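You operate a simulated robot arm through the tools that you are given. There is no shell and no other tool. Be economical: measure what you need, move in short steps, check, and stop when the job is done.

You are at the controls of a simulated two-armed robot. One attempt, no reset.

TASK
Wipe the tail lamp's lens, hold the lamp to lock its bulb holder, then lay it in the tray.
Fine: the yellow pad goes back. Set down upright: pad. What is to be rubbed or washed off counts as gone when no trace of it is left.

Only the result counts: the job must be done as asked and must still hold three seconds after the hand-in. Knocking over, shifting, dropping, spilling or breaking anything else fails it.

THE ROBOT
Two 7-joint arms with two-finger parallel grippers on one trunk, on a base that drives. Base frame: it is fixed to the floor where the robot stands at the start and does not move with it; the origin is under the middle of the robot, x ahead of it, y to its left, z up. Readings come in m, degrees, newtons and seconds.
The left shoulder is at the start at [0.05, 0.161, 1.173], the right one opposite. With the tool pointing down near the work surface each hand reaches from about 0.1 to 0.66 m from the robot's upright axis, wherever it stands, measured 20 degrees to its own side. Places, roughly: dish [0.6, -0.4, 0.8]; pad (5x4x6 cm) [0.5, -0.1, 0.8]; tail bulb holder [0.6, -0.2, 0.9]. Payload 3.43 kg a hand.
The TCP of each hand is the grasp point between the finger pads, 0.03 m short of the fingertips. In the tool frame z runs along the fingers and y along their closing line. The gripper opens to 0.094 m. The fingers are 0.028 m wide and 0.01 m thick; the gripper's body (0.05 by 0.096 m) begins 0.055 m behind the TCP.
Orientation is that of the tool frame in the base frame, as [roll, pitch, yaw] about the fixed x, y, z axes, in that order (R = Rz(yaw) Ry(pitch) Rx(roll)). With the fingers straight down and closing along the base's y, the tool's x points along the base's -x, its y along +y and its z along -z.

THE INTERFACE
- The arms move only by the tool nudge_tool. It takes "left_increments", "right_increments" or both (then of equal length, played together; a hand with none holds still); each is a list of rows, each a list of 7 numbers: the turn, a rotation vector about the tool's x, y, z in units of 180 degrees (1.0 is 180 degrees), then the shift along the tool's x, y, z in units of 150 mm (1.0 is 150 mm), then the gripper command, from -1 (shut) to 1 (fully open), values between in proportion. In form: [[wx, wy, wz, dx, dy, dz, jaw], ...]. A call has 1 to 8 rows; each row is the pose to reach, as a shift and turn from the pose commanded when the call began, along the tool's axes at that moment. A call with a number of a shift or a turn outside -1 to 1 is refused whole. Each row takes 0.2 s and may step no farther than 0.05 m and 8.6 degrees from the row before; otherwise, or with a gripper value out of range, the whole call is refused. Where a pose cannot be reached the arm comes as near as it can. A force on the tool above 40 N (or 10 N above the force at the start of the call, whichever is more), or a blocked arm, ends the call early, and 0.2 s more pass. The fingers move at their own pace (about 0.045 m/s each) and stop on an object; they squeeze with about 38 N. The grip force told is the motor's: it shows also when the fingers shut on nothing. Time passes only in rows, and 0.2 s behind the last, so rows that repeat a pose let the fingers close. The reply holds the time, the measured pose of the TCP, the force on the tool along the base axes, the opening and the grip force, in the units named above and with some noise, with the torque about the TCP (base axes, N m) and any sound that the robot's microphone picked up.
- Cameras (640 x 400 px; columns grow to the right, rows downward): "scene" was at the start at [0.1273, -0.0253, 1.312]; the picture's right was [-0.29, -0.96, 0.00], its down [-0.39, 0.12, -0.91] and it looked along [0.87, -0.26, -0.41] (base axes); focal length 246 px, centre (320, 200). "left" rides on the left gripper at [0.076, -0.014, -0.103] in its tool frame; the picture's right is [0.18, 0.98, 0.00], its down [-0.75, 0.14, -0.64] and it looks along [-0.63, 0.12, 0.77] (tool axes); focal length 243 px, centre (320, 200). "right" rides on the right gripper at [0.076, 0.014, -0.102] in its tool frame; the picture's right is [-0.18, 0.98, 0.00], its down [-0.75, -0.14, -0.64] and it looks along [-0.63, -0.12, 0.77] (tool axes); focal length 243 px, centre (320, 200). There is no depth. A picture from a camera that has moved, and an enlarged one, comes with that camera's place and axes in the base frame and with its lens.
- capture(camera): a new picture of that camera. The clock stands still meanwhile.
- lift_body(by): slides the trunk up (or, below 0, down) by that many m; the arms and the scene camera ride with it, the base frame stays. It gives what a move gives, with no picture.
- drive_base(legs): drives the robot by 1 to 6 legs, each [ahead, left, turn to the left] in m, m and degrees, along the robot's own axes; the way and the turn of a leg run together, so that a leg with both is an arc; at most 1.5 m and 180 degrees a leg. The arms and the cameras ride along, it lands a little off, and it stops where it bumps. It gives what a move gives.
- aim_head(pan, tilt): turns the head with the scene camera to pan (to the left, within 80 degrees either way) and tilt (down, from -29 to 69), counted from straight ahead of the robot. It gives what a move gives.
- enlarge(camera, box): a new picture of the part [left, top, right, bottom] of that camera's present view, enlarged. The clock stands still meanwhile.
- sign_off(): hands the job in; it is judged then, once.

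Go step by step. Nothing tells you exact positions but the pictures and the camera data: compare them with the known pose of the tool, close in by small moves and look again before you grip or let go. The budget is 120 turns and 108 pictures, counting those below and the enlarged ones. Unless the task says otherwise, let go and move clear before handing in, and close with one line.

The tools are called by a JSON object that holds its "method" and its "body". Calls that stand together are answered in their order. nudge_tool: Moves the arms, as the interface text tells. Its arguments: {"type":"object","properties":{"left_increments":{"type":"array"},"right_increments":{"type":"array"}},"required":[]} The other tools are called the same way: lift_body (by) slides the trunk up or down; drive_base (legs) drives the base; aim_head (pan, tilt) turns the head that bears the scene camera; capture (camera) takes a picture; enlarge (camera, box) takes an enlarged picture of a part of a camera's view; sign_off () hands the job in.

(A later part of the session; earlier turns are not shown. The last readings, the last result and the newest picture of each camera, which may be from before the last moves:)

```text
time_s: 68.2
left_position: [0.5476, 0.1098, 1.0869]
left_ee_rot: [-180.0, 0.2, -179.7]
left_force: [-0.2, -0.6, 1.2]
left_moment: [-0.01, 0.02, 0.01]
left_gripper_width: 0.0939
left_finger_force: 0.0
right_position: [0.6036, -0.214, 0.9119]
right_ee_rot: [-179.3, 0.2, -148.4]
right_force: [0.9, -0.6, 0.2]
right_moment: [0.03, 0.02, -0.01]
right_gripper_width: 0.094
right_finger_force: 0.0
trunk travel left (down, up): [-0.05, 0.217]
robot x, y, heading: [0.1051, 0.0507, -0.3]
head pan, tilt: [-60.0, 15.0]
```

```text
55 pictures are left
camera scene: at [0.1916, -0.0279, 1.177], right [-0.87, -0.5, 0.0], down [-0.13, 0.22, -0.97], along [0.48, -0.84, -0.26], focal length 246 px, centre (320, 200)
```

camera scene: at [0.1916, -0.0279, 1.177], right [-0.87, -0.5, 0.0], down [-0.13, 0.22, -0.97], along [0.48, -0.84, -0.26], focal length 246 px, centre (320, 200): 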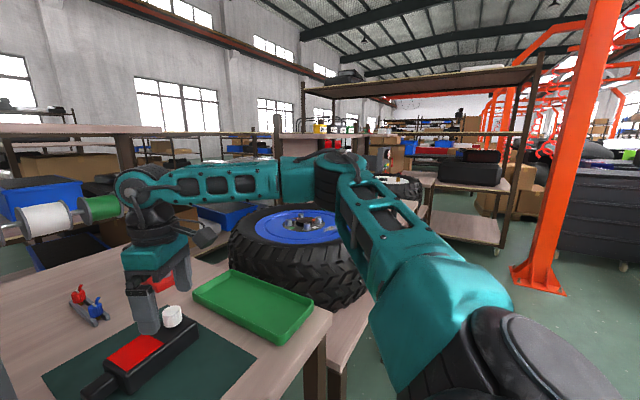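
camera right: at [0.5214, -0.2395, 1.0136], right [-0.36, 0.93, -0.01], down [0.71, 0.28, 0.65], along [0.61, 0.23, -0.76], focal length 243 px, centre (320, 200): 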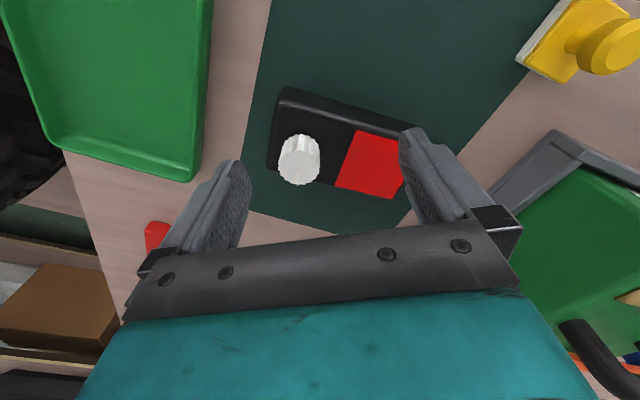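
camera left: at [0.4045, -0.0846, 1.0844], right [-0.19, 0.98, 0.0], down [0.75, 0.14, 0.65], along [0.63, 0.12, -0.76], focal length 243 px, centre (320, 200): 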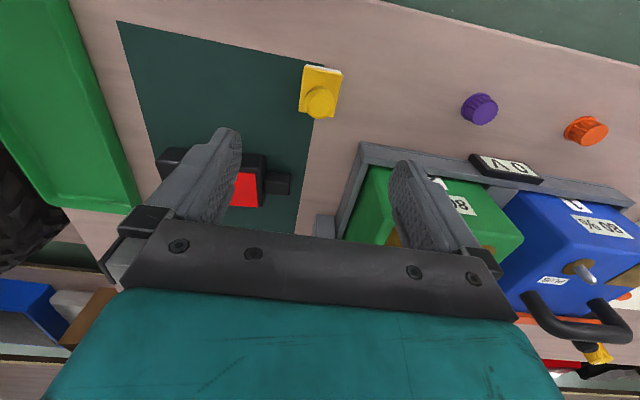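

The right arm just can't quite get there (≈1 cm short). Better plan: use the dexterous left hand to shift the lamp ~7 cm toward the robot, then left holds its tab while the right twists. Retracting the right hand and turning the left hand to close along x.

{"method": "nudge_tool", "body": {"right_increments": [[0, 0, 0, 0, 0, -0.1, 1], [0, 0, 0, 0.1, -0.15, -0.2, 1], [0, 0, 0, 0.2, -0.3, -0.3, 1], [0, 0, 0, 0.3, -0.45, -0.3, 1], [0, 0, 0, 0.4, -0.6, -0.3, 1], [0, 0, 0, 0.5, -0.75, -0.3, 1], [0, 0, 0, 0.5, -0.75, -0.3, 1], [0, 0, 0, 0.5, -0.75, -0.3, 1]], "left_increments": [[0, 0, 0.045, 0, 0, 0, 1], [0, 0, 0.09, 0, 0, 0, 1], [0, 0, 0.135, 0, 0, 0, 1], [0, 0, 0.18, 0, 0, 0, 1], [0, 0, 0.225, 0, 0, 0, 1], [0, 0, 0.27, 0, 0, 0, 1], [0, 0, 0.315, 0, 0, 0, 1], [0, 0, 0.36, 0, 0, 0, 1]]}}

{"method": "nudge_tool", "body": {"left_increments": [[0, 0, 0.045, 0, 0, 0, 1], [0, 0, 0.09, 0, 0, 0, 1], [0, 0, 0.12, 0, 0, 0, 1]]}}

{"method": "aim_head", "body": {"pan": -18, "tilt": 42}}

```text
time_s: 70.0
left_position: [0.5285, 0.105, 1.0781]
left_ee_rot: [179.9, 0.1, 115.3]
left_force: [-0.7, 1.0, -0.3]
left_moment: [0.01, 0.05, 0.0]
left_gripper_width: 0.0939
left_finger_force: 0.1
left hand out of reach, approached as far as the arm can: row 8
right_position: [0.5474, -0.2605, 0.9528]
right_ee_rot: [-179.4, 0.1, -148.5]
right_force: [-0.2, 0.0, 0.5]
right_moment: [-0.02, -0.02, 0.01]
right_gripper_width: 0.0942
right_finger_force: 0.0
right hand out of reach, approached as far as the arm can: row 2, 3, 4, 5, 6, 7, 8
trunk travel left (down, up): [-0.05, 0.217]
robot x, y, heading: [0.1064, 0.053, -0.0]
head pan, tilt: [-60.0, 15.0]
```

```text
time_s: 70.8
left_position: [0.4427, 0.0815, 1.0519]
left_ee_rot: [179.8, 0.1, 94.0]
left_force: [0.4, 0.0, -0.5]
left_moment: [-0.03, 0.01, 0.03]
left_gripper_width: 0.0939
left_finger_force: 0.1
left hand out of reach, approached as far as the arm can: row 1, 2, 3
right_position: [0.5478, -0.2612, 0.9536]
right_ee_rot: [-179.5, 0.2, -148.2]
right_force: [0.3, -0.4, 0.6]
right_moment: [-0.01, 0.02, -0.01]
right_gripper_width: 0.0941
right_finger_force: 0.0
trunk travel left (down, up): [-0.05, 0.217]
robot x, y, heading: [0.1078, 0.0518, -0.1]
head pan, tilt: [-60.0, 15.0]
```

```text
time_s: 71.9
left_position: [0.4431, 0.0817, 1.0513]
left_ee_rot: [179.8, 0.1, 94.1]
left_force: [-0.8, -0.9, 0.2]
left_moment: [0.02, 0.01, -0.02]
left_gripper_width: 0.0939
left_finger_force: 0.1
right_position: [0.5481, -0.2628, 0.9521]
right_ee_rot: [-179.5, 0.3, -148.3]
right_force: [-0.9, 0.1, -0.2]
right_moment: [0.01, 0.01, -0.02]
right_gripper_width: 0.0941
right_finger_force: 0.1
trunk travel left (down, up): [-0.05, 0.217]
robot x, y, heading: [0.1061, 0.0534, -0.1]
head pan, tilt: [-18.0, 42.0]
```

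Informative: the wrist-yaw limit seems to be what constrains reach. I'll rotate the right hand the other way (back clockwise) and see if its range opens up.

{"method": "nudge_tool", "body": {"right_increments": [[0, 0, 0.045, 0, 0, 0, 1], [0, 0, 0.09, 0, 0, 0, 1], [0, 0, 0.135, 0, 0, 0, 1], [0, 0, 0.18, 0, 0, 0, 1], [0, 0, 0.225, 0, 0, 0, 1], [0, 0, 0.27, 0, 0, 0, 1], [0, 0, 0.315, 0, 0, 0, 1], [0, 0, 0.36, 0, 0, 0, 1]]}}

```text
time_s: 73.7
left_position: [0.4433, 0.0811, 1.0501]
left_ee_rot: [179.8, 0.1, 94.2]
left_force: [0.2, 0.7, -0.1]
left_moment: [0.05, -0.05, -0.02]
left_gripper_width: 0.0941
left_finger_force: 0.0
right_position: [0.5483, -0.2607, 0.9537]
right_ee_rot: [-180.0, 0.5, 146.9]
right_force: [0.0, -0.4, 0.4]
right_moment: [0.0, 0.01, -0.04]
right_gripper_width: 0.0941
right_finger_force: 0.1
trunk travel left (down, up): [-0.05, 0.217]
robot x, y, heading: [0.1066, 0.051, 0.0]
head pan, tilt: [-18.0, 42.0]
```

Right rotates freely that way. Now test the reach to above the holder with this yaw.

{"method": "nudge_tool", "body": {"right_increments": [[0, 0, 0, -0.11, 0.227, 0, 1], [0, 0, 0, -0.222, 0.454, 0, 1], [0, 0, 0, -0.222, 0.454, 0, 1]]}}

{"method": "capture", "body": {"camera": "scene"}}

```text
time_s: 74.5
left_position: [0.4434, 0.0829, 1.0515]
left_ee_rot: [179.9, 0.2, 94.2]
left_force: [-1.0, -0.1, 0.4]
left_moment: [-0.01, 0.02, -0.02]
left_gripper_width: 0.094
left_finger_force: 0.1
right_position: [0.6142, -0.2217, 0.9541]
right_ee_rot: [-180.0, 0.5, 147.0]
right_force: [0.1, 0.5, -0.4]
right_moment: [0.01, -0.03, 0.02]
right_gripper_width: 0.094
right_finger_force: 0.1
trunk travel left (down, up): [-0.05, 0.217]
robot x, y, heading: [0.1058, 0.0522, 0.1]
head pan, tilt: [-18.0, 42.0]
```

```text
54 pictures are left
camera scene: at [0.2244, 0.0271, 1.1346], right [-0.31, -0.95, 0.0], down [-0.64, 0.21, -0.74], along [0.71, -0.23, -0.67], focal length 246 px, centre (320, 200)
```

scene: 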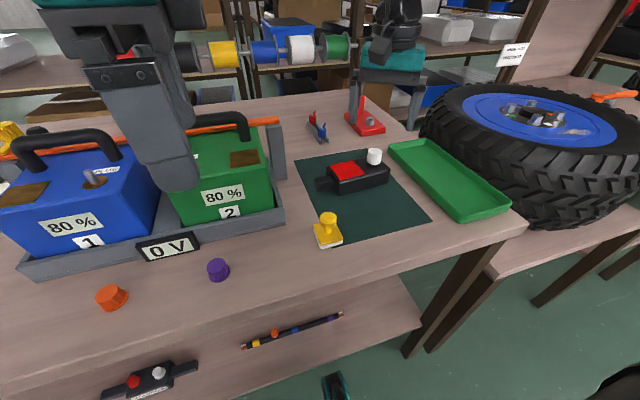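

The right hand reaches the holder freely at this yaw. The left should mirror it: rotating the left hand counter-clockwise to yaw ≈ -90 (closing along x).

{"method": "nudge_tool", "body": {"left_increments": [[0, 0, -0.045, 0, 0, 0, 1], [0, 0, -0.09, 0, 0, 0, 1], [0, 0, -0.135, 0, 0, 0, 1], [0, 0, -0.18, 0, 0, 0, 1], [0, 0, -0.225, 0, 0, 0, 1], [0, 0, -0.27, 0, 0, 0, 1], [0, 0, -0.315, 0, 0, 0, 1], [0, 0, -0.36, 0, 0, 0, 1]]}}

{"method": "nudge_tool", "body": {"left_increments": [[0, 0, -0.045, 0, 0, 0, 1], [0, 0, -0.09, 0, 0, 0, 1], [0, 0, -0.135, 0, 0, 0, 1], [0, 0, -0.18, 0, 0, 0, 1], [0, 0, -0.225, 0, 0, 0, 1], [0, 0, -0.27, 0, 0, 0, 1], [0, 0, -0.315, 0, 0, 0, 1], [0, 0, -0.36, 0, 0, 0, 1]]}}

{"method": "nudge_tool", "body": {"left_increments": [[0, 0, -0.045, 0, 0, 0, 1], [0, 0, -0.09, 0, 0, 0, 1], [0, 0, -0.135, 0, 0, 0, 1], [0, 0, -0.18, 0, 0, 0, 1], [0, 0, -0.225, 0, 0, 0, 1], [0, 0, -0.26, 0, 0, 0, 1], [0, 0, -0.26, 0, 0, 0, 1]]}}

```text
time_s: 76.3
left_position: [0.4429, 0.0824, 1.0505]
left_ee_rot: [179.9, 0.2, 158.9]
left_force: [-0.2, 0.5, 0.6]
left_moment: [0.02, -0.01, 0.01]
left_gripper_width: 0.0942
left_finger_force: 0.0
right_position: [0.6132, -0.2212, 0.9541]
right_ee_rot: [-180.0, 0.4, 147.0]
right_force: [-0.7, 0.0, 0.6]
right_moment: [0.01, -0.02, 0.0]
right_gripper_width: 0.0939
right_finger_force: 0.1
trunk travel left (down, up): [-0.05, 0.217]
robot x, y, heading: [0.1069, 0.0556, 0.1]
head pan, tilt: [-18.0, 42.0]
```

```text
time_s: 78.1
left_position: [0.4417, 0.0826, 1.0511]
left_ee_rot: [-179.9, 0.0, -136.4]
left_force: [0.8, 0.0, 1.5]
left_moment: [-0.02, 0.01, -0.02]
left_gripper_width: 0.0939
left_finger_force: 0.0
right_position: [0.6144, -0.2206, 0.9529]
right_ee_rot: [180.0, 0.4, 147.0]
right_force: [-0.3, -0.1, -0.3]
right_moment: [0.01, 0.0, 0.0]
right_gripper_width: 0.0939
right_finger_force: 0.0
trunk travel left (down, up): [-0.05, 0.217]
robot x, y, heading: [0.1037, 0.0552, 0.2]
head pan, tilt: [-18.0, 42.0]
```

```text
time_s: 79.7
left_position: [0.4426, 0.0823, 1.0499]
left_ee_rot: [-179.8, 0.0, -89.7]
left_force: [0.2, -0.1, 0.2]
left_moment: [0.02, -0.03, 0.01]
left_gripper_width: 0.0942
left_finger_force: 0.1
right_position: [0.6131, -0.2213, 0.9548]
right_ee_rot: [180.0, 0.4, 147.0]
right_force: [-0.3, -0.1, 0.6]
right_moment: [0.03, -0.04, 0.01]
right_gripper_width: 0.0939
right_finger_force: 0.1
trunk travel left (down, up): [-0.05, 0.217]
robot x, y, heading: [0.1081, 0.0528, 0.0]
head pan, tilt: [-18.0, 42.0]
```

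Left yaw is now -90. Leaning the left hand ~25° (fingers toward −y) so its camera bracket clears the right hand, then moving toward the tab.

{"method": "nudge_tool", "body": {"left_increments": [[0, 0.046, -0.01, 0, 0, 0, 1], [0, 0.092, -0.021, 0, 0, 0, 1], [0, 0.139, -0.032, 0, 0, 0, 1], [0, 0.139, -0.032, 0.1, -0.2, 0, 1], [0, 0.139, -0.032, 0.25, -0.45, 0, 1], [0, 0.139, -0.032, 0.4, -0.7, 0, 1], [0, 0.139, -0.032, 0.55, -0.95, 0, 1]]}}

{"method": "capture", "body": {"camera": "left"}}

{"method": "capture", "body": {"camera": "scene"}}

```text
refused: row 3 steps farther than a row can; nothing moved
```

```text
53 pictures are left
camera left: at [0.4571, 0.0063, 1.1538], right [-0.98, -0.19, 0.0], down [-0.15, 0.75, 0.64], along [-0.12, 0.63, -0.77], focal length 243 px, centre (320, 200)
```

left: 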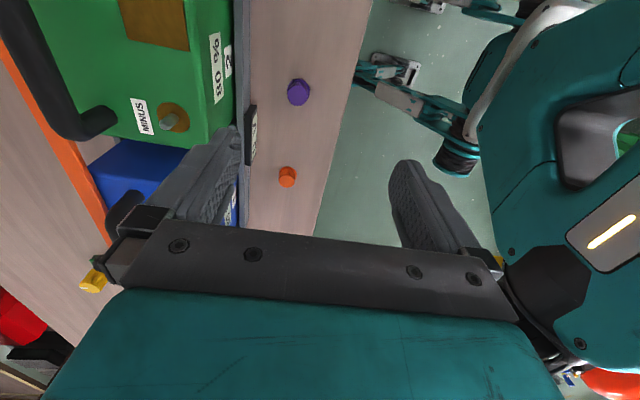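

```text
52 pictures are left
camera scene: at [0.2244, 0.0271, 1.1346], right [-0.31, -0.95, 0.0], down [-0.64, 0.21, -0.74], along [0.71, -0.23, -0.67], focal length 246 px, centre (320, 200)
```

scene: 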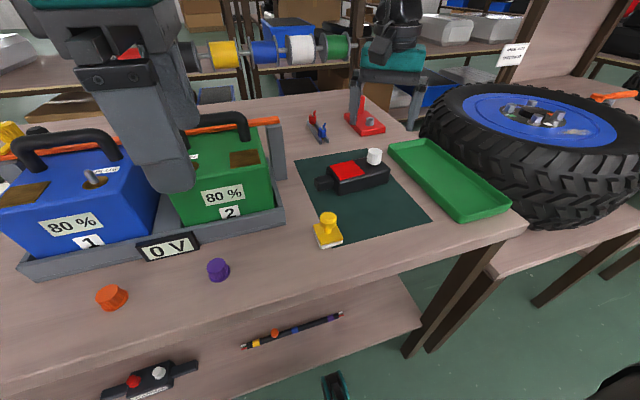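

{"method": "nudge_tool", "body": {"left_increments": [[0, 0.035, -0.008, 0, 0, 0, 1], [0, 0.07, -0.016, 0, 0, 0, 1], [0, 0.105, -0.024, 0, 0, 0, 1], [0, 0.139, -0.032, 0.1, -0.2, 0, 1], [0, 0.139, -0.032, 0.25, -0.45, 0, 1], [0, 0.139, -0.032, 0.4, -0.7, 0, 1], [0, 0.139, -0.032, 0.55, -0.95, 0, 1]]}}

{"method": "capture", "body": {"camera": "scene"}}

```text
time_s: 81.3
left_position: [0.5865, -0.0012, 1.0516]
left_ee_rot: [178.9, -25.0, -83.8]
left_force: [-0.3, 0.5, 0.5]
left_moment: [-0.02, 0.0, 0.04]
left_gripper_width: 0.0939
left_finger_force: 0.0
right_position: [0.6137, -0.2217, 0.9541]
right_ee_rot: [-180.0, 0.5, 147.0]
right_force: [0.0, -0.2, 0.9]
right_moment: [-0.04, 0.0, 0.02]
right_gripper_width: 0.094
right_finger_force: 0.0
trunk travel left (down, up): [-0.05, 0.217]
robot x, y, heading: [0.1068, 0.0509, 0.0]
head pan, tilt: [-18.0, 42.0]
```

```text
51 pictures are left
camera scene: at [0.2244, 0.0269, 1.1345], right [-0.31, -0.95, 0.0], down [-0.64, 0.21, -0.74], along [0.71, -0.23, -0.67], focal length 246 px, centre (320, 200)
```

scene: 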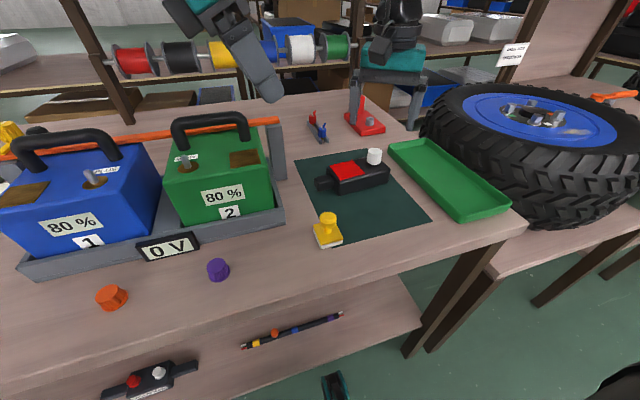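

Lean is right. Zooming on the lamp to pin the tab's position and size.

{"method": "enlarge", "body": {"camera": "scene", "box": [290, 130, 410, 210]}}

{"method": "capture", "body": {"camera": "left"}}

{"method": "capture", "body": {"camera": "right"}}

```text
5.00 times, centred on (350, 170) of scene
camera zoom: at [0.2244, 0.0269, 1.1345], right [-0.31, -0.95, 0.0], down [-0.64, 0.21, -0.74], along [0.71, -0.23, -0.67], focal length 1229 px, centre (170, 350)
```

zoom: 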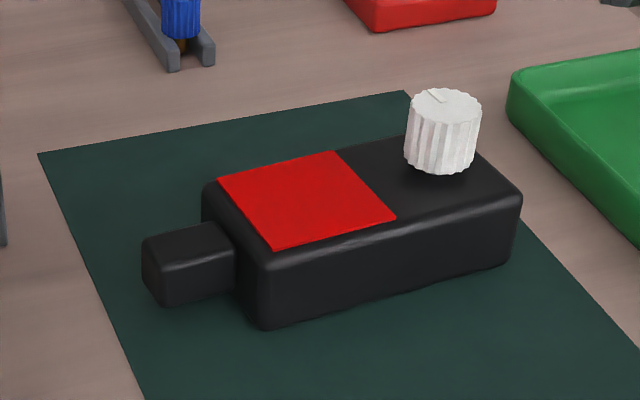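

```text
49 pictures are left
camera left: at [0.6057, -0.0243, 1.1761], right [-0.96, -0.26, 0.1], down [-0.23, 0.94, 0.27], along [-0.16, 0.23, -0.96], focal length 243 px, centre (320, 200)
```

left: 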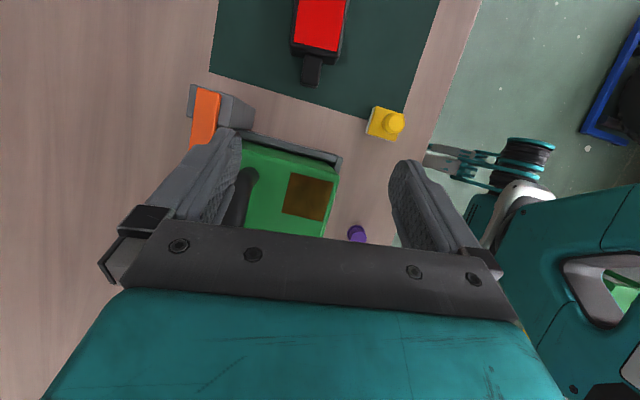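

```text
48 pictures are left
camera right: at [0.556, -0.1677, 1.0554], right [0.69, 0.72, 0.0], down [0.55, -0.53, 0.65], along [0.47, -0.45, -0.76], focal length 243 px, centre (320, 200)
```

right: 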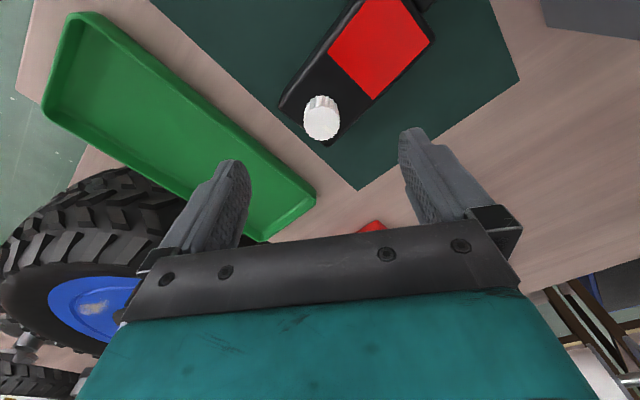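

The tab spans y≈-0.124…-0.090, centred x≈0.603, ~2.7 cm wide. Approaching along the leaned tool axis with jaws half open.

{"method": "nudge_tool", "body": {"left_increments": [[0, 0, 0, -0.009, -0.009, 0.24, 0.15], [0, 0, 0, -0.018, -0.018, 0.48, 0.15], [0, 0, 0, -0.027, -0.027, 0.72, 0.15], [0, 0, 0, -0.036, -0.037, 0.954, 0.15]]}}

{"method": "capture", "body": {"camera": "left"}}

{"method": "enlarge", "body": {"camera": "scene", "box": [270, 90, 410, 210]}}

```text
time_s: 82.3
left_position: [0.5936, -0.0562, 0.9181]
left_ee_rot: [178.8, -24.9, -83.6]
left_force: [0.1, -0.7, 0.8]
left_moment: [-0.01, 0.0, 0.01]
left_gripper_width: 0.0541
left_finger_force: 0.1
right_position: [0.6138, -0.2217, 0.9532]
right_ee_rot: [-180.0, 0.4, 147.0]
right_force: [0.5, 0.2, -0.3]
right_moment: [0.02, 0.0, 0.03]
right_gripper_width: 0.0942
right_finger_force: 0.1
trunk travel left (down, up): [-0.05, 0.217]
robot x, y, heading: [0.1051, 0.0523, 0.1]
head pan, tilt: [-18.0, 42.0]
```

```text
47 pictures are left
camera left: at [0.6134, -0.0796, 1.0438], right [-0.96, -0.27, 0.1], down [-0.23, 0.94, 0.27], along [-0.16, 0.23, -0.96], focal length 243 px, centre (320, 200)
```

left: 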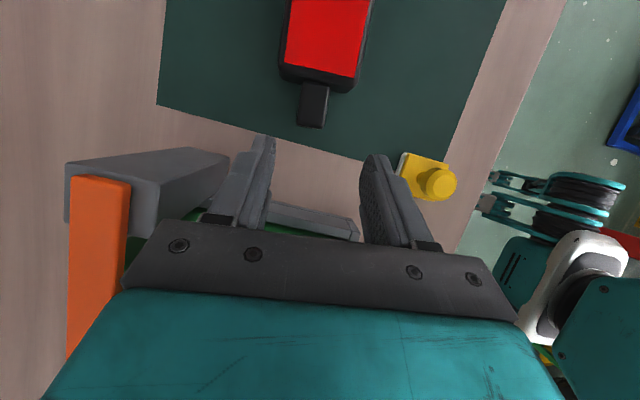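

```text
3.33 times, centred on (340, 150) of scene
camera zoom: at [0.2245, 0.027, 1.1346], right [-0.31, -0.95, 0.0], down [-0.64, 0.21, -0.74], along [0.71, -0.23, -0.67], focal length 819 px, centre (253, 367)
```

zoom: 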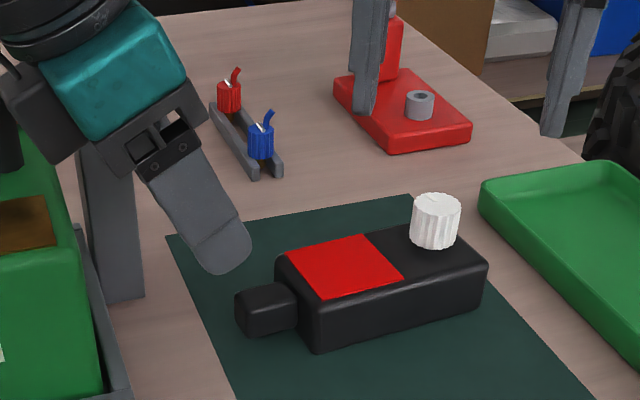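

Tab centre confirmed at (0.604, -0.106). Moving in along the tool axis.

{"method": "nudge_tool", "body": {"left_increments": [[0, 0, 0, 0.005, -0.034, 0.2, 0.15], [0, 0, 0, 0.01, -0.034, 0.4, 0.15], [0, 0, 0, 0.015, -0.034, 0.5, 0.15], [0, 0, 0, 0.015, -0.034, 0.57, 0.15]]}}

{"method": "capture", "body": {"camera": "left"}}

{"method": "enlarge", "body": {"camera": "scene", "box": [270, 90, 410, 210]}}

```text
time_s: 83.3
left_position: [0.6018, -0.0938, 0.8423]
left_ee_rot: [178.8, -24.9, -83.7]
left_force: [-0.4, 0.7, 0.0]
left_moment: [0.01, 0.01, 0.0]
left_gripper_width: 0.0541
left_finger_force: 0.1
right_position: [0.6137, -0.2217, 0.9548]
right_ee_rot: [-180.0, 0.5, 147.0]
right_force: [0.0, 0.3, -0.6]
right_moment: [0.0, -0.02, -0.02]
right_gripper_width: 0.0938
right_finger_force: 0.1
trunk travel left (down, up): [-0.05, 0.217]
robot x, y, heading: [0.1016, 0.0512, -0.3]
head pan, tilt: [-18.0, 42.0]
```

```text
45 pictures are left
camera left: at [0.6206, -0.1169, 0.9674], right [-0.96, -0.26, 0.1], down [-0.23, 0.94, 0.27], along [-0.16, 0.23, -0.96], focal length 243 px, centre (320, 200)
```

left: 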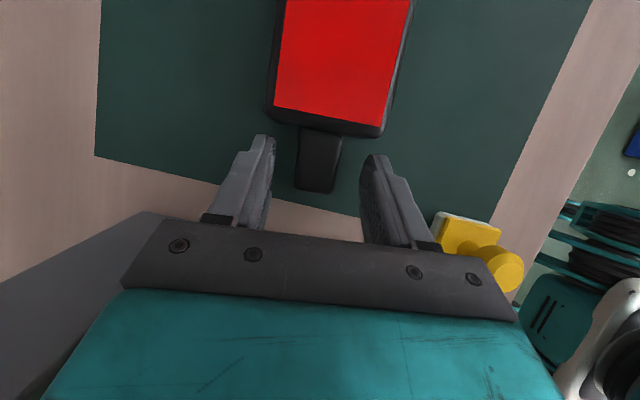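

```text
3.33 times, centred on (340, 150) of scene
camera zoom: at [0.2244, 0.0271, 1.1346], right [-0.31, -0.95, 0.0], down [-0.64, 0.21, -0.74], along [0.71, -0.23, -0.67], focal length 819 px, centre (253, 367)
```

zoom: 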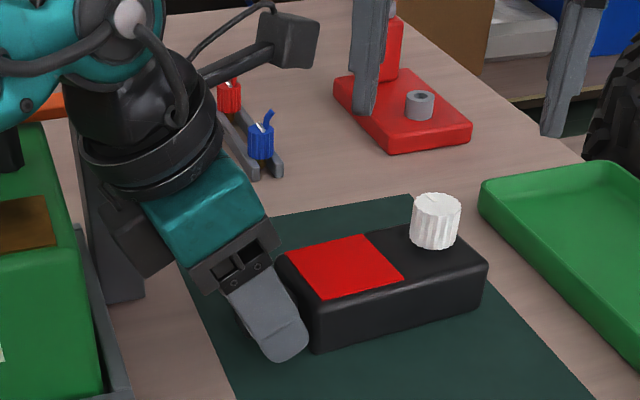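

Tab is centred between fingers. Lowering 4 mm and closing.

{"method": "nudge_tool", "body": {"left_increments": [[0, 0, 0, -0.011, 0, 0.024, 0.15], [0, 0, 0, -0.011, 0, 0.024, -0.3], [0, 0, 0, -0.011, 0, 0.024, -1], [0, 0, 0, -0.011, 0, 0.024, -1], [0, 0, 0, -0.011, 0, 0.024, -1], [0, 0, 0, -0.011, 0, 0.024, -1]]}}

{"method": "capture", "body": {"camera": "left"}}

{"method": "enlarge", "body": {"camera": "scene", "box": [290, 130, 410, 210]}}

```text
time_s: 84.7
left_position: [0.6011, -0.0939, 0.8387]
left_ee_rot: [178.8, -25.0, -83.7]
left_force: [1.9, 0.4, 1.1]
left_moment: [0.0, -0.17, 0.1]
left_gripper_width: 0.0237
left_finger_force: 38.4
right_position: [0.6145, -0.2211, 0.9534]
right_ee_rot: [-179.9, 0.4, 147.1]
right_force: [0.1, -0.6, 0.1]
right_moment: [0.01, 0.03, 0.0]
right_gripper_width: 0.0939
right_finger_force: 0.1
trunk travel left (down, up): [-0.05, 0.217]
robot x, y, heading: [0.1063, 0.0484, 0.3]
head pan, tilt: [-18.0, 42.0]
```

```text
43 pictures are left
camera left: at [0.6206, -0.1163, 0.9638], right [-0.96, -0.27, 0.1], down [-0.23, 0.94, 0.27], along [-0.16, 0.23, -0.96], focal length 243 px, centre (320, 200)
```

left: 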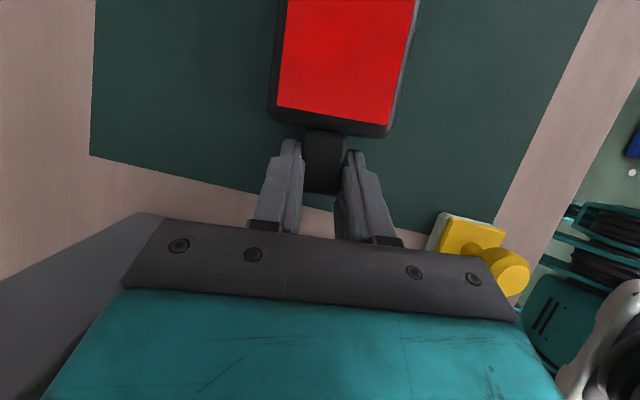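

```text
5.00 times, centred on (350, 170) of scene
camera zoom: at [0.2244, 0.0271, 1.1346], right [-0.31, -0.95, 0.0], down [-0.64, 0.21, -0.74], along [0.71, -0.23, -0.67], focal length 1229 px, centre (170, 350)
```

zoom: 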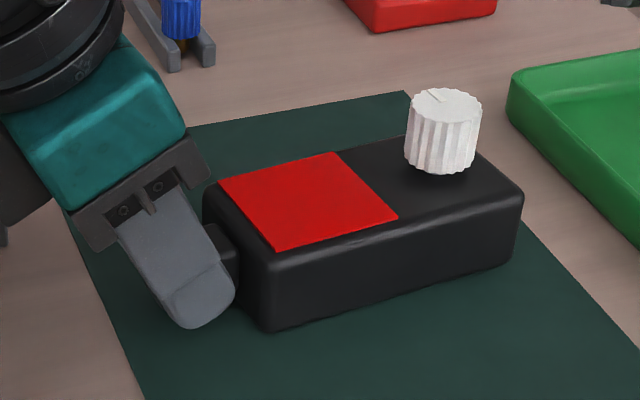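

Tab gripped firmly. To keep the hands' brackets apart during the twist, I'll first raise the right hand and turn it clockwise to yaw ≈45.

{"method": "nudge_tool", "body": {"right_increments": [[0, 0, 0.02, 0, 0, -0.2, 1], [0, 0, 0.065, 0, 0, -0.3, 1], [0, 0, 0.11, 0, 0, -0.3, 1], [0, 0, 0.155, 0, 0, -0.3, 1], [0, 0, 0.2, 0, 0, -0.3, 1], [0, 0, 0.245, 0, 0, -0.3, 1], [0, 0, 0.29, 0, 0, -0.3, 1], [0, 0, 0.335, 0, 0, -0.3, 1]]}}

{"method": "nudge_tool", "body": {"right_increments": [[0, 0, 0.045, 0, 0, 0, 1], [0, 0, 0.09, 0, 0, 0, 1], [0, 0, 0.135, 0, 0, 0, 1], [0, 0, 0.18, 0, 0, 0, 1], [0, 0, 0.225, 0, 0, 0, 1], [0, 0, 0.235, 0, 0, 0, 1]]}}

{"method": "capture", "body": {"camera": "right"}}

```text
time_s: 86.5
left_position: [0.6017, -0.0935, 0.8383]
left_ee_rot: [178.8, -25.0, -83.6]
left_force: [0.4, 1.4, 2.6]
left_moment: [-0.05, -0.18, 0.07]
left_gripper_width: 0.0237
left_finger_force: 37.9
right_position: [0.6138, -0.2212, 0.9998]
right_ee_rot: [179.6, 0.4, 86.6]
right_force: [-0.4, -0.1, 0.3]
right_moment: [0.01, 0.03, 0.0]
right_gripper_width: 0.094
right_finger_force: 0.2
trunk travel left (down, up): [-0.05, 0.217]
robot x, y, heading: [0.1054, 0.0532, 0.1]
head pan, tilt: [-18.0, 42.0]
```

```text
time_s: 87.9
left_position: [0.6011, -0.0929, 0.8386]
left_ee_rot: [178.8, -25.0, -83.7]
left_force: [0.4, 1.6, 0.9]
left_moment: [0.03, -0.11, 0.09]
left_gripper_width: 0.0236
left_finger_force: 37.9
right_position: [0.6141, -0.2208, 0.9993]
right_ee_rot: [179.5, 0.0, 44.3]
right_force: [-0.3, -0.1, -0.4]
right_moment: [-0.02, -0.03, -0.02]
right_gripper_width: 0.094
right_finger_force: 0.1
trunk travel left (down, up): [-0.05, 0.217]
robot x, y, heading: [0.1047, 0.0525, 0.1]
head pan, tilt: [-18.0, 42.0]
```

```text
41 pictures are left
camera right: at [0.6767, -0.1773, 1.1016], right [0.55, -0.83, 0.01], down [-0.64, -0.42, 0.64], along [-0.53, -0.36, -0.77], focal length 243 px, centre (320, 200)
```

right: 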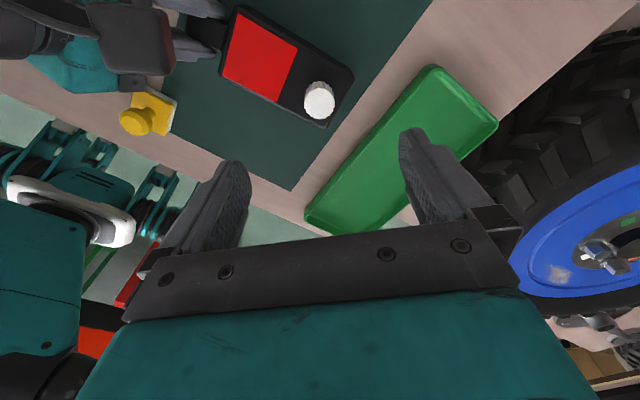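

Right hand is aligned over the holder. Descending so tips straddle the holder just above the lamp body.

{"method": "nudge_tool", "body": {"right_increments": [[0, 0, 0, 0.0, 0, 0.25, 0.1], [0, 0, 0, 0, 0, 0.5, 0.1], [0, 0, 0, 0, 0, 0.7, 0.1], [0, 0, 0, 0, 0, 0.8, 0.1], [0, 0, 0, 0, 0, 0.82, 0.1]]}}

{"method": "enlarge", "body": {"camera": "scene", "box": [290, 110, 430, 210]}}

{"method": "enlarge", "body": {"camera": "right", "box": [200, 60, 440, 220]}}

```text
time_s: 89.1
left_position: [0.6005, -0.0918, 0.8384]
left_ee_rot: [178.6, -25.0, -83.8]
left_force: [-0.9, 1.1, 2.1]
left_moment: [0.05, -0.14, 0.01]
left_gripper_width: 0.0234
left_finger_force: 37.8
right_position: [0.6126, -0.2217, 0.8758]
right_ee_rot: [179.6, -0.1, 44.4]
right_force: [-0.4, 0.2, 0.2]
right_moment: [0.0, 0.03, 0.0]
right_gripper_width: 0.0515
right_finger_force: 0.1
trunk travel left (down, up): [-0.05, 0.217]
robot x, y, heading: [0.1062, 0.0517, -0.0]
head pan, tilt: [-18.0, 42.0]
```

```text
4.00 times, centred on (360, 160) of scene
camera zoom: at [0.2242, 0.0272, 1.1346], right [-0.31, -0.95, 0.0], down [-0.64, 0.21, -0.74], along [0.71, -0.23, -0.67], focal length 983 px, centre (160, 360)
```

zoom: 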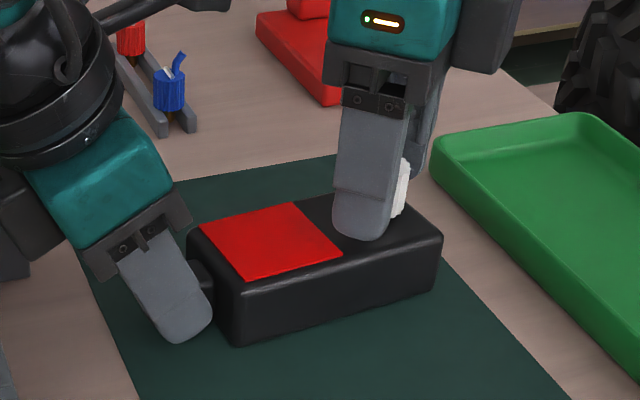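

```text
2.50 times, centred on (320, 140) of right
camera zoom: at [0.6769, -0.1783, 0.9784], right [0.56, -0.83, 0.01], down [-0.64, -0.42, 0.64], along [-0.53, -0.36, -0.77], focal length 606 px, centre (320, 350)
```

zoom: 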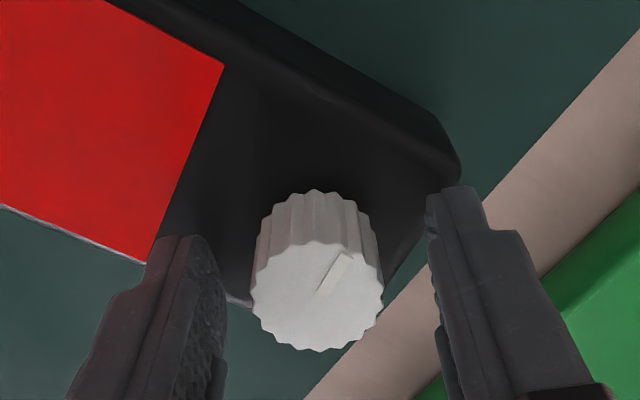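

Centred. Gripping the holder.

{"method": "nudge_tool", "body": {"right_increments": [[0, 0, 0, 0, 0, 0, -0.5], [0, 0, 0, 0, 0, 0, -1], [0, 0, 0, 0, 0, 0, -1], [0, 0, 0, 0, 0, 0, -1], [0, 0, 0, 0, 0, 0, -1]]}}

{"method": "nudge_tool", "body": {"right_increments": [[0, 0, 0.03, 0, 0, 0, -1], [0, 0, 0.06, 0, 0, 0, -1], [0, 0, 0.09, 0, 0, 0, -1], [0, 0, 0.12, 0, 0, 0, -1], [0, 0, 0.15, 0, 0, 0, -1], [0, 0, 0.18, 0, 0, 0, -1]]}}

{"method": "enlarge", "body": {"camera": "right", "box": [200, 60, 440, 220]}}

```text
time_s: 90.3
left_position: [0.6027, -0.0944, 0.8377]
left_ee_rot: [178.8, -25.0, -83.7]
left_force: [1.1, -2.0, -0.2]
left_moment: [-0.56, -0.38, 0.25]
left_gripper_width: 0.0236
left_finger_force: 38.2
right_position: [0.6137, -0.2218, 0.8763]
right_ee_rot: [179.6, -0.1, 44.4]
right_force: [-2.5, 2.3, 0.1]
right_moment: [0.75, 0.42, -0.02]
right_gripper_width: 0.0287
right_finger_force: 38.0
trunk travel left (down, up): [-0.05, 0.217]
robot x, y, heading: [0.1057, 0.0512, -0.2]
head pan, tilt: [-18.0, 42.0]
```

```text
time_s: 91.7
left_position: [0.602, -0.0929, 0.8376]
left_ee_rot: [178.7, -25.0, -83.7]
left_force: [4.9, -7.6, 0.0]
left_moment: [0.03, -0.54, 0.58]
left_gripper_width: 0.0238
left_finger_force: 38.0
right_position: [0.6131, -0.2211, 0.8742]
right_ee_rot: [179.7, -0.3, 12.0]
right_force: [-5.4, 8.1, 0.7]
right_moment: [0.55, 0.81, 0.03]
right_gripper_width: 0.0284
right_finger_force: 37.9
trunk travel left (down, up): [-0.05, 0.217]
robot x, y, heading: [0.1046, 0.0526, 0.3]
head pan, tilt: [-18.0, 42.0]
```

```text
2.50 times, centred on (320, 140) of right
camera zoom: at [0.6903, -0.2191, 0.9785], right [0.02, -1.0, 0.0], down [-0.77, -0.02, 0.64], along [-0.64, -0.02, -0.77], focal length 606 px, centre (320, 350)
```

zoom: 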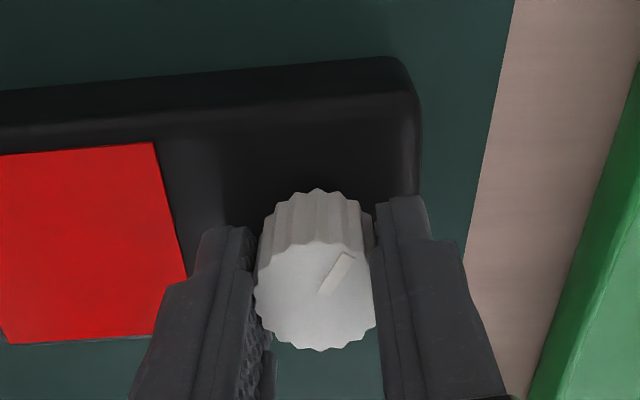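

The holder turns with the gripper (32° clockwise so far), lamp steady, no click yet. Continuing.

{"method": "nudge_tool", "body": {"right_increments": [[0, 0, 0.03, 0, 0, 0, -1], [0, 0, 0.06, 0, 0, 0, -1], [0, 0, 0.09, 0, 0, 0, -1], [0, 0, 0.12, 0, 0, 0, -1], [0, 0, 0.15, 0, 0, 0, -1], [0, 0, 0.18, 0, 0, 0, -1]]}}

{"method": "enlarge", "body": {"camera": "right", "box": [200, 60, 440, 220]}}

```text
time_s: 93.1
left_position: [0.6019, -0.0945, 0.8395]
left_ee_rot: [178.8, -25.0, -83.7]
left_force: [4.3, -13.9, 0.3]
left_moment: [0.3, -0.43, 0.35]
left_gripper_width: 0.0238
left_finger_force: 38.1
right_position: [0.6152, -0.2216, 0.8772]
right_ee_rot: [179.9, -0.4, -20.4]
right_force: [-3.9, 13.1, -0.2]
right_moment: [0.1, 0.61, 0.02]
right_gripper_width: 0.0284
right_finger_force: 38.0
trunk travel left (down, up): [-0.05, 0.217]
robot x, y, heading: [0.1052, 0.053, -0.2]
head pan, tilt: [-18.0, 42.0]
```

```text
2.50 times, centred on (320, 140) of right
camera zoom: at [0.6793, -0.2611, 0.9788], right [-0.52, -0.86, 0.0], down [-0.66, 0.4, 0.64], along [-0.54, 0.33, -0.77], focal length 606 px, centre (320, 350)
```

zoom: 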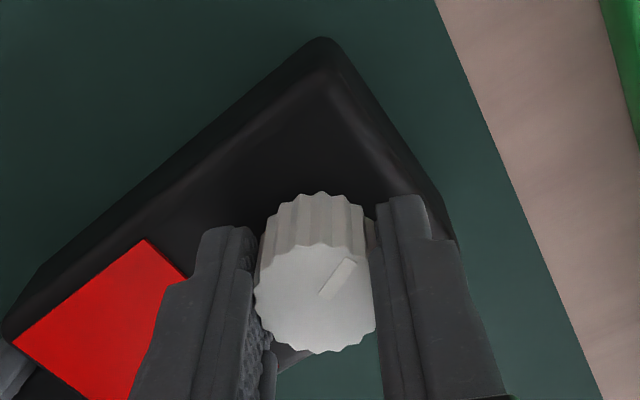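

{"method": "nudge_tool", "body": {"right_increments": [[0, 0, 0.03, 0, 0, 0, -1], [0, 0, 0.06, 0, 0, 0, -1], [0, 0, 0.09, 0, 0, 0, -1], [0, 0, 0.12, 0, 0, 0, -1], [0, 0, 0.15, 0, 0, 0, -1], [0, 0, 0.17, 0, 0, 0, -1]]}}

{"method": "enlarge", "body": {"camera": "right", "box": [200, 60, 440, 220]}}

```text
time_s: 94.5
left_position: [0.6004, -0.0936, 0.8391]
left_ee_rot: [178.8, -25.0, -83.8]
left_force: [-0.8, -6.9, 5.6]
left_moment: [-0.01, -0.37, -0.54]
left_gripper_width: 0.0235
left_finger_force: 38.2
right_position: [0.6142, -0.2228, 0.876]
right_ee_rot: [-179.9, -0.5, -51.1]
right_force: [1.2, 6.4, -3.8]
right_moment: [-0.52, 0.22, 0.36]
right_gripper_width: 0.0286
right_finger_force: 38.2
trunk travel left (down, up): [-0.05, 0.217]
robot x, y, heading: [0.1073, 0.0511, -0.0]
head pan, tilt: [-18.0, 42.0]
```

```text
2.50 times, centred on (320, 140) of right
camera zoom: at [0.6498, -0.2904, 0.9787], right [-0.88, -0.47, 0.0], down [-0.37, 0.68, 0.63], along [-0.3, 0.56, -0.77], focal length 606 px, centre (320, 350)
```

zoom: 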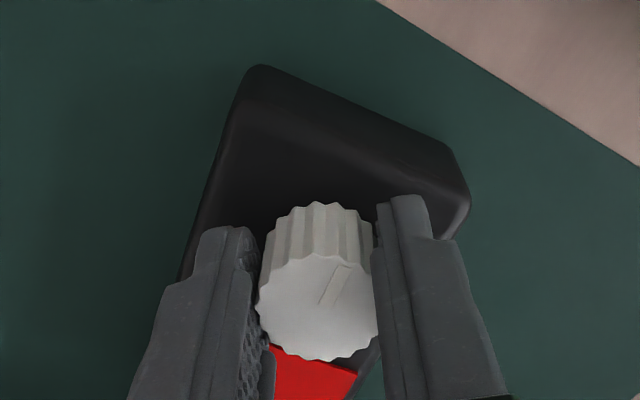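

Torque is now building (0.36 N·m) after ~95°. Turning slightly further to feel for a lock click.

{"method": "nudge_tool", "body": {"right_increments": [[0, 0, 0.02, 0, 0, 0, -1], [0, 0, 0.04, 0, 0, 0, -1], [0, 0, 0.06, 0, 0, 0, -1]]}}

{"method": "enlarge", "body": {"camera": "scene", "box": [290, 110, 430, 210]}}

{"method": "enlarge", "body": {"camera": "right", "box": [200, 60, 440, 220]}}

```text
time_s: 95.3
left_position: [0.601, -0.094, 0.8393]
left_ee_rot: [178.7, -24.9, -83.6]
left_force: [-1.8, -0.4, 4.5]
left_moment: [-0.26, -0.56, -0.56]
left_gripper_width: 0.0238
left_finger_force: 37.4
right_position: [0.6146, -0.2228, 0.8769]
right_ee_rot: [-179.9, -0.5, -61.8]
right_force: [0.5, -0.3, 0.0]
right_moment: [-0.67, 0.42, 0.22]
right_gripper_width: 0.0285
right_finger_force: 38.2
trunk travel left (down, up): [-0.05, 0.217]
robot x, y, heading: [0.1055, 0.0512, -0.0]
head pan, tilt: [-18.0, 42.0]
```

```text
4.00 times, centred on (360, 160) of scene
camera zoom: at [0.2241, 0.0271, 1.1347], right [-0.31, -0.95, 0.0], down [-0.64, 0.21, -0.74], along [0.71, -0.23, -0.67], focal length 983 px, centre (160, 360)
```

zoom: 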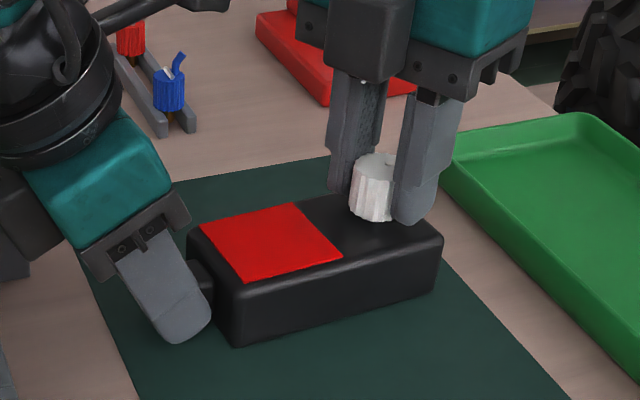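

```text
2.50 times, centred on (320, 140) of right
camera zoom: at [0.6358, -0.2956, 0.9788], right [-0.95, -0.3, 0.0], down [-0.24, 0.74, 0.64], along [-0.19, 0.61, -0.77], focal length 606 px, centre (320, 350)
```

zoom: 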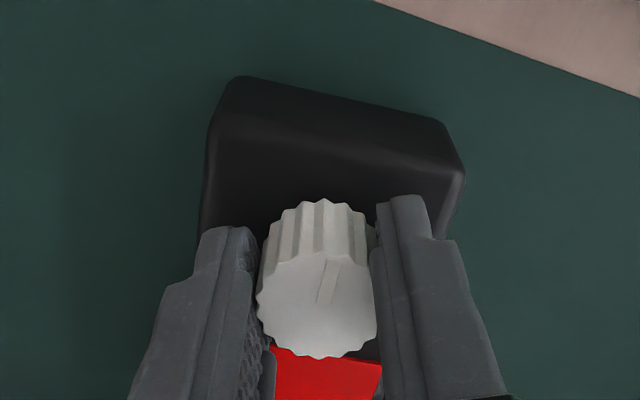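

The index mark has turned exactly 90° (now along the lamp's axis) and reached a hard stop with the grip slipping—quarter-turn lock reached. Releasing the holder and lifting the right hand away.

{"method": "nudge_tool", "body": {"right_increments": [[0, 0, 0, 0, 0, 0, -0.4], [0, 0, 0, 0, 0, 0, 0.1], [0, 0, 0, 0, 0, 0, 0.1], [0, 0, 0, 0, 0, -0.25, 0.1], [0, 0, 0, 0, 0, -0.5, 0.1], [0, 0, 0, 0, 0, -0.75, 0.1], [0, 0, 0, 0, 0, -0.95, 0.1]]}}

{"method": "enlarge", "body": {"camera": "scene", "box": [290, 110, 430, 210]}}

{"method": "enlarge", "body": {"camera": "right", "box": [220, 20, 420, 160]}}

```text
time_s: 96.9
left_position: [0.6015, -0.0935, 0.838]
left_ee_rot: [178.8, -25.0, -83.7]
left_force: [-0.5, 1.3, 1.6]
left_moment: [-0.31, -0.15, 0.06]
left_gripper_width: 0.0237
left_finger_force: 37.8
right_position: [0.6132, -0.2214, 1.0192]
right_ee_rot: [-179.8, -0.4, -61.9]
right_force: [-0.9, 0.9, -0.5]
right_moment: [0.02, 0.02, -0.02]
right_gripper_width: 0.0517
right_finger_force: 0.0
trunk travel left (down, up): [-0.05, 0.217]
robot x, y, heading: [0.1047, 0.0487, 0.2]
head pan, tilt: [-18.0, 42.0]
```

```text
4.00 times, centred on (360, 160) of scene
camera zoom: at [0.2242, 0.0273, 1.1346], right [-0.31, -0.95, 0.0], down [-0.64, 0.21, -0.74], along [0.71, -0.23, -0.67], focal length 983 px, centre (160, 360)
```

zoom: 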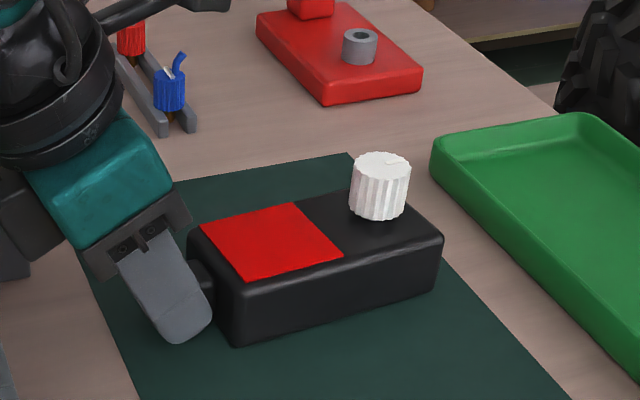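

```text
2.86 times, centred on (320, 90) of right
camera zoom: at [0.6354, -0.294, 1.122], right [-0.95, -0.3, 0.0], down [-0.24, 0.73, 0.64], along [-0.19, 0.61, -0.77], focal length 693 px, centre (320, 514)
```

zoom: 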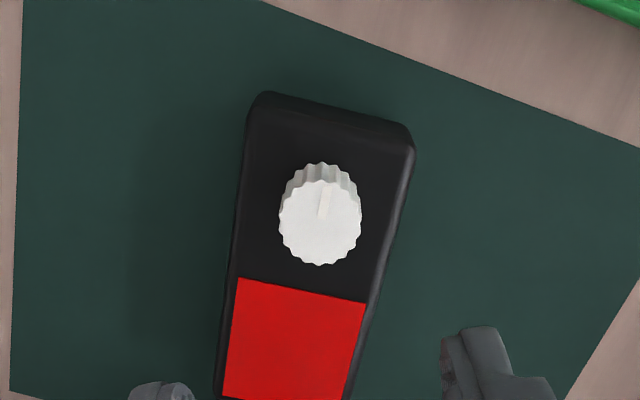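

Locked: the mark is aligned with the lamp axis; lens is clean. Now the left hand lets go of the tab and backs out along its axis; the right hand will then lift the lamp by the body.

{"method": "nudge_tool", "body": {"left_increments": [[0, 0, 0, 0, 0, 0, -0.3], [0, 0, 0, 0, 0, 0, 0.15], [0, 0, 0, 0, 0, 0, 0.15], [0, 0, 0, 0, 0, -0.2, 0.15], [0, 0, 0, 0, 0, -0.45, 0.15], [0, 0, 0, 0, 0, -0.7, 0.15], [0, 0, 0, 0, 0, -0.98, 0.15]], "right_increments": [[0, 0, 0, 0, 0, 0, 0.4], [0, 0, 0.04, 0, 0, 0, 0.8], [0, 0, 0.08, 0, 0, 0, 1], [0, 0, 0.122, 0, 0, 0, 1], [0, 0, 0.122, 0, 0, 0, 1], [0, 0, 0.122, 0, 0, 0, 1], [0, 0, 0.122, 0, 0, 0, 1]]}}

{"method": "capture", "body": {"camera": "right"}}

{"method": "capture", "body": {"camera": "scene"}}

```text
time_s: 98.5
left_position: [0.5966, -0.0308, 0.9726]
left_ee_rot: [178.7, -24.9, -83.7]
left_force: [-0.6, -0.6, 0.6]
left_moment: [0.01, 0.01, 0.03]
left_gripper_width: 0.054
left_finger_force: 0.0
right_position: [0.613, -0.2197, 1.0192]
right_ee_rot: [-179.6, -0.3, -83.8]
right_force: [0.6, 0.5, -0.8]
right_moment: [0.02, 0.0, 0.0]
right_gripper_width: 0.0941
right_finger_force: 0.1
trunk travel left (down, up): [-0.05, 0.217]
robot x, y, heading: [0.1093, 0.0538, -0.1]
head pan, tilt: [-18.0, 42.0]
```

```text
31 pictures are left
camera right: at [0.606, -0.2975, 1.1213], right [-1.0, 0.08, -0.01], down [0.05, 0.77, 0.64], along [0.05, 0.64, -0.77], focal length 243 px, centre (320, 200)
```

right: 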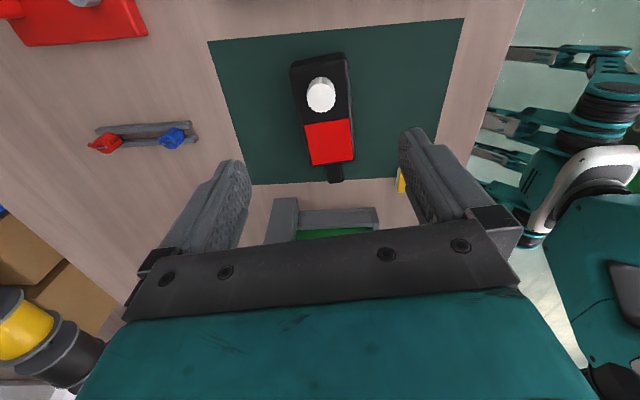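

```text
30 pictures are left
camera scene: at [0.2243, 0.0271, 1.1346], right [-0.31, -0.95, 0.0], down [-0.64, 0.21, -0.74], along [0.71, -0.23, -0.67], focal length 246 px, centre (320, 200)
```

scene: 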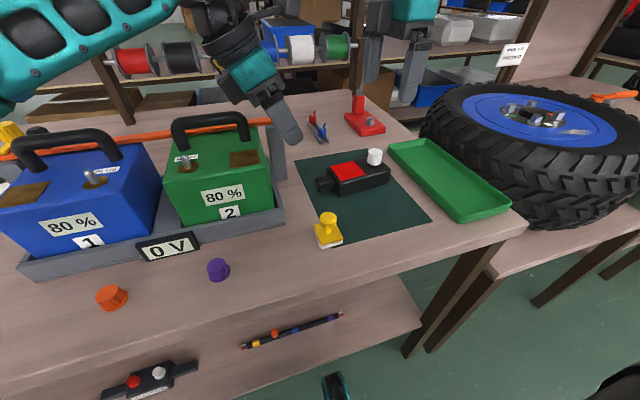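

Body spans y -0.247…-0.127, centre (0.609, -0.187), ~5.8 cm wide. Bringing the right hand down over its middle.

{"method": "nudge_tool", "body": {"right_increments": [[0, 0, 0, -0.11, 0, 0.1, 1], [0, 0, 0, -0.221, 0, 0.25, 1], [0, 0, 0, -0.221, 0, 0.5, 1], [0, 0, 0, -0.221, 0, 0.75, 1]], "left_increments": [[0, 0, 0, 0, 0, -0.1, 0.15], [0, 0, 0, 0, 0, -0.2, 0.15], [0, 0, 0, 0, 0, -0.3, 0.15], [0, 0, 0, 0, 0, -0.4, 0.15]]}}

{"method": "capture", "body": {"camera": "right"}}

{"method": "enlarge", "body": {"camera": "scene", "box": [290, 110, 430, 210]}}

```text
time_s: 99.5
left_position: [0.5958, -0.0054, 1.0252]
left_ee_rot: [178.8, -25.0, -83.7]
left_force: [0.5, 0.3, -0.3]
left_moment: [0.02, -0.03, 0.01]
left_gripper_width: 0.0541
left_finger_force: 0.0
right_position: [0.6119, -0.188, 0.9054]
right_ee_rot: [-179.5, -0.3, -83.8]
right_force: [-0.2, 0.2, -0.5]
right_moment: [0.0, -0.03, 0.0]
right_gripper_width: 0.0942
right_finger_force: 0.1
trunk travel left (down, up): [-0.05, 0.217]
robot x, y, heading: [0.1096, 0.052, -0.0]
head pan, tilt: [-18.0, 42.0]
```

```text
29 pictures are left
camera right: at [0.6041, -0.2644, 1.0081], right [-1.0, 0.08, -0.01], down [0.05, 0.77, 0.64], along [0.05, 0.64, -0.77], focal length 243 px, centre (320, 200)
```

right: 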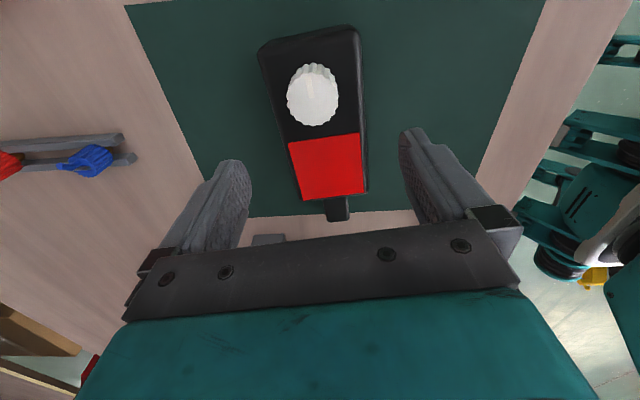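

```text
4.00 times, centred on (360, 160) of scene
camera zoom: at [0.2245, 0.0271, 1.1346], right [-0.31, -0.95, 0.0], down [-0.64, 0.21, -0.74], along [0.71, -0.23, -0.67], focal length 983 px, centre (160, 360)
```

zoom: 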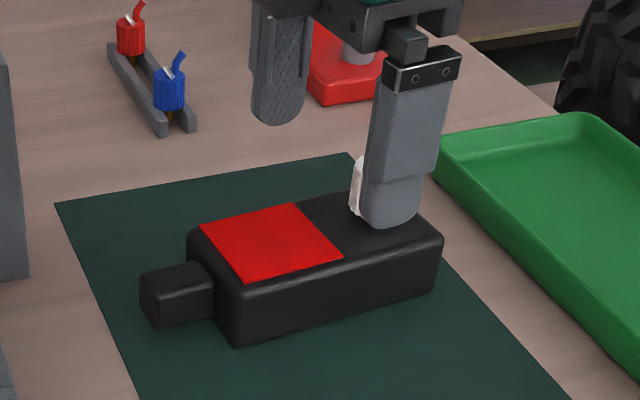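

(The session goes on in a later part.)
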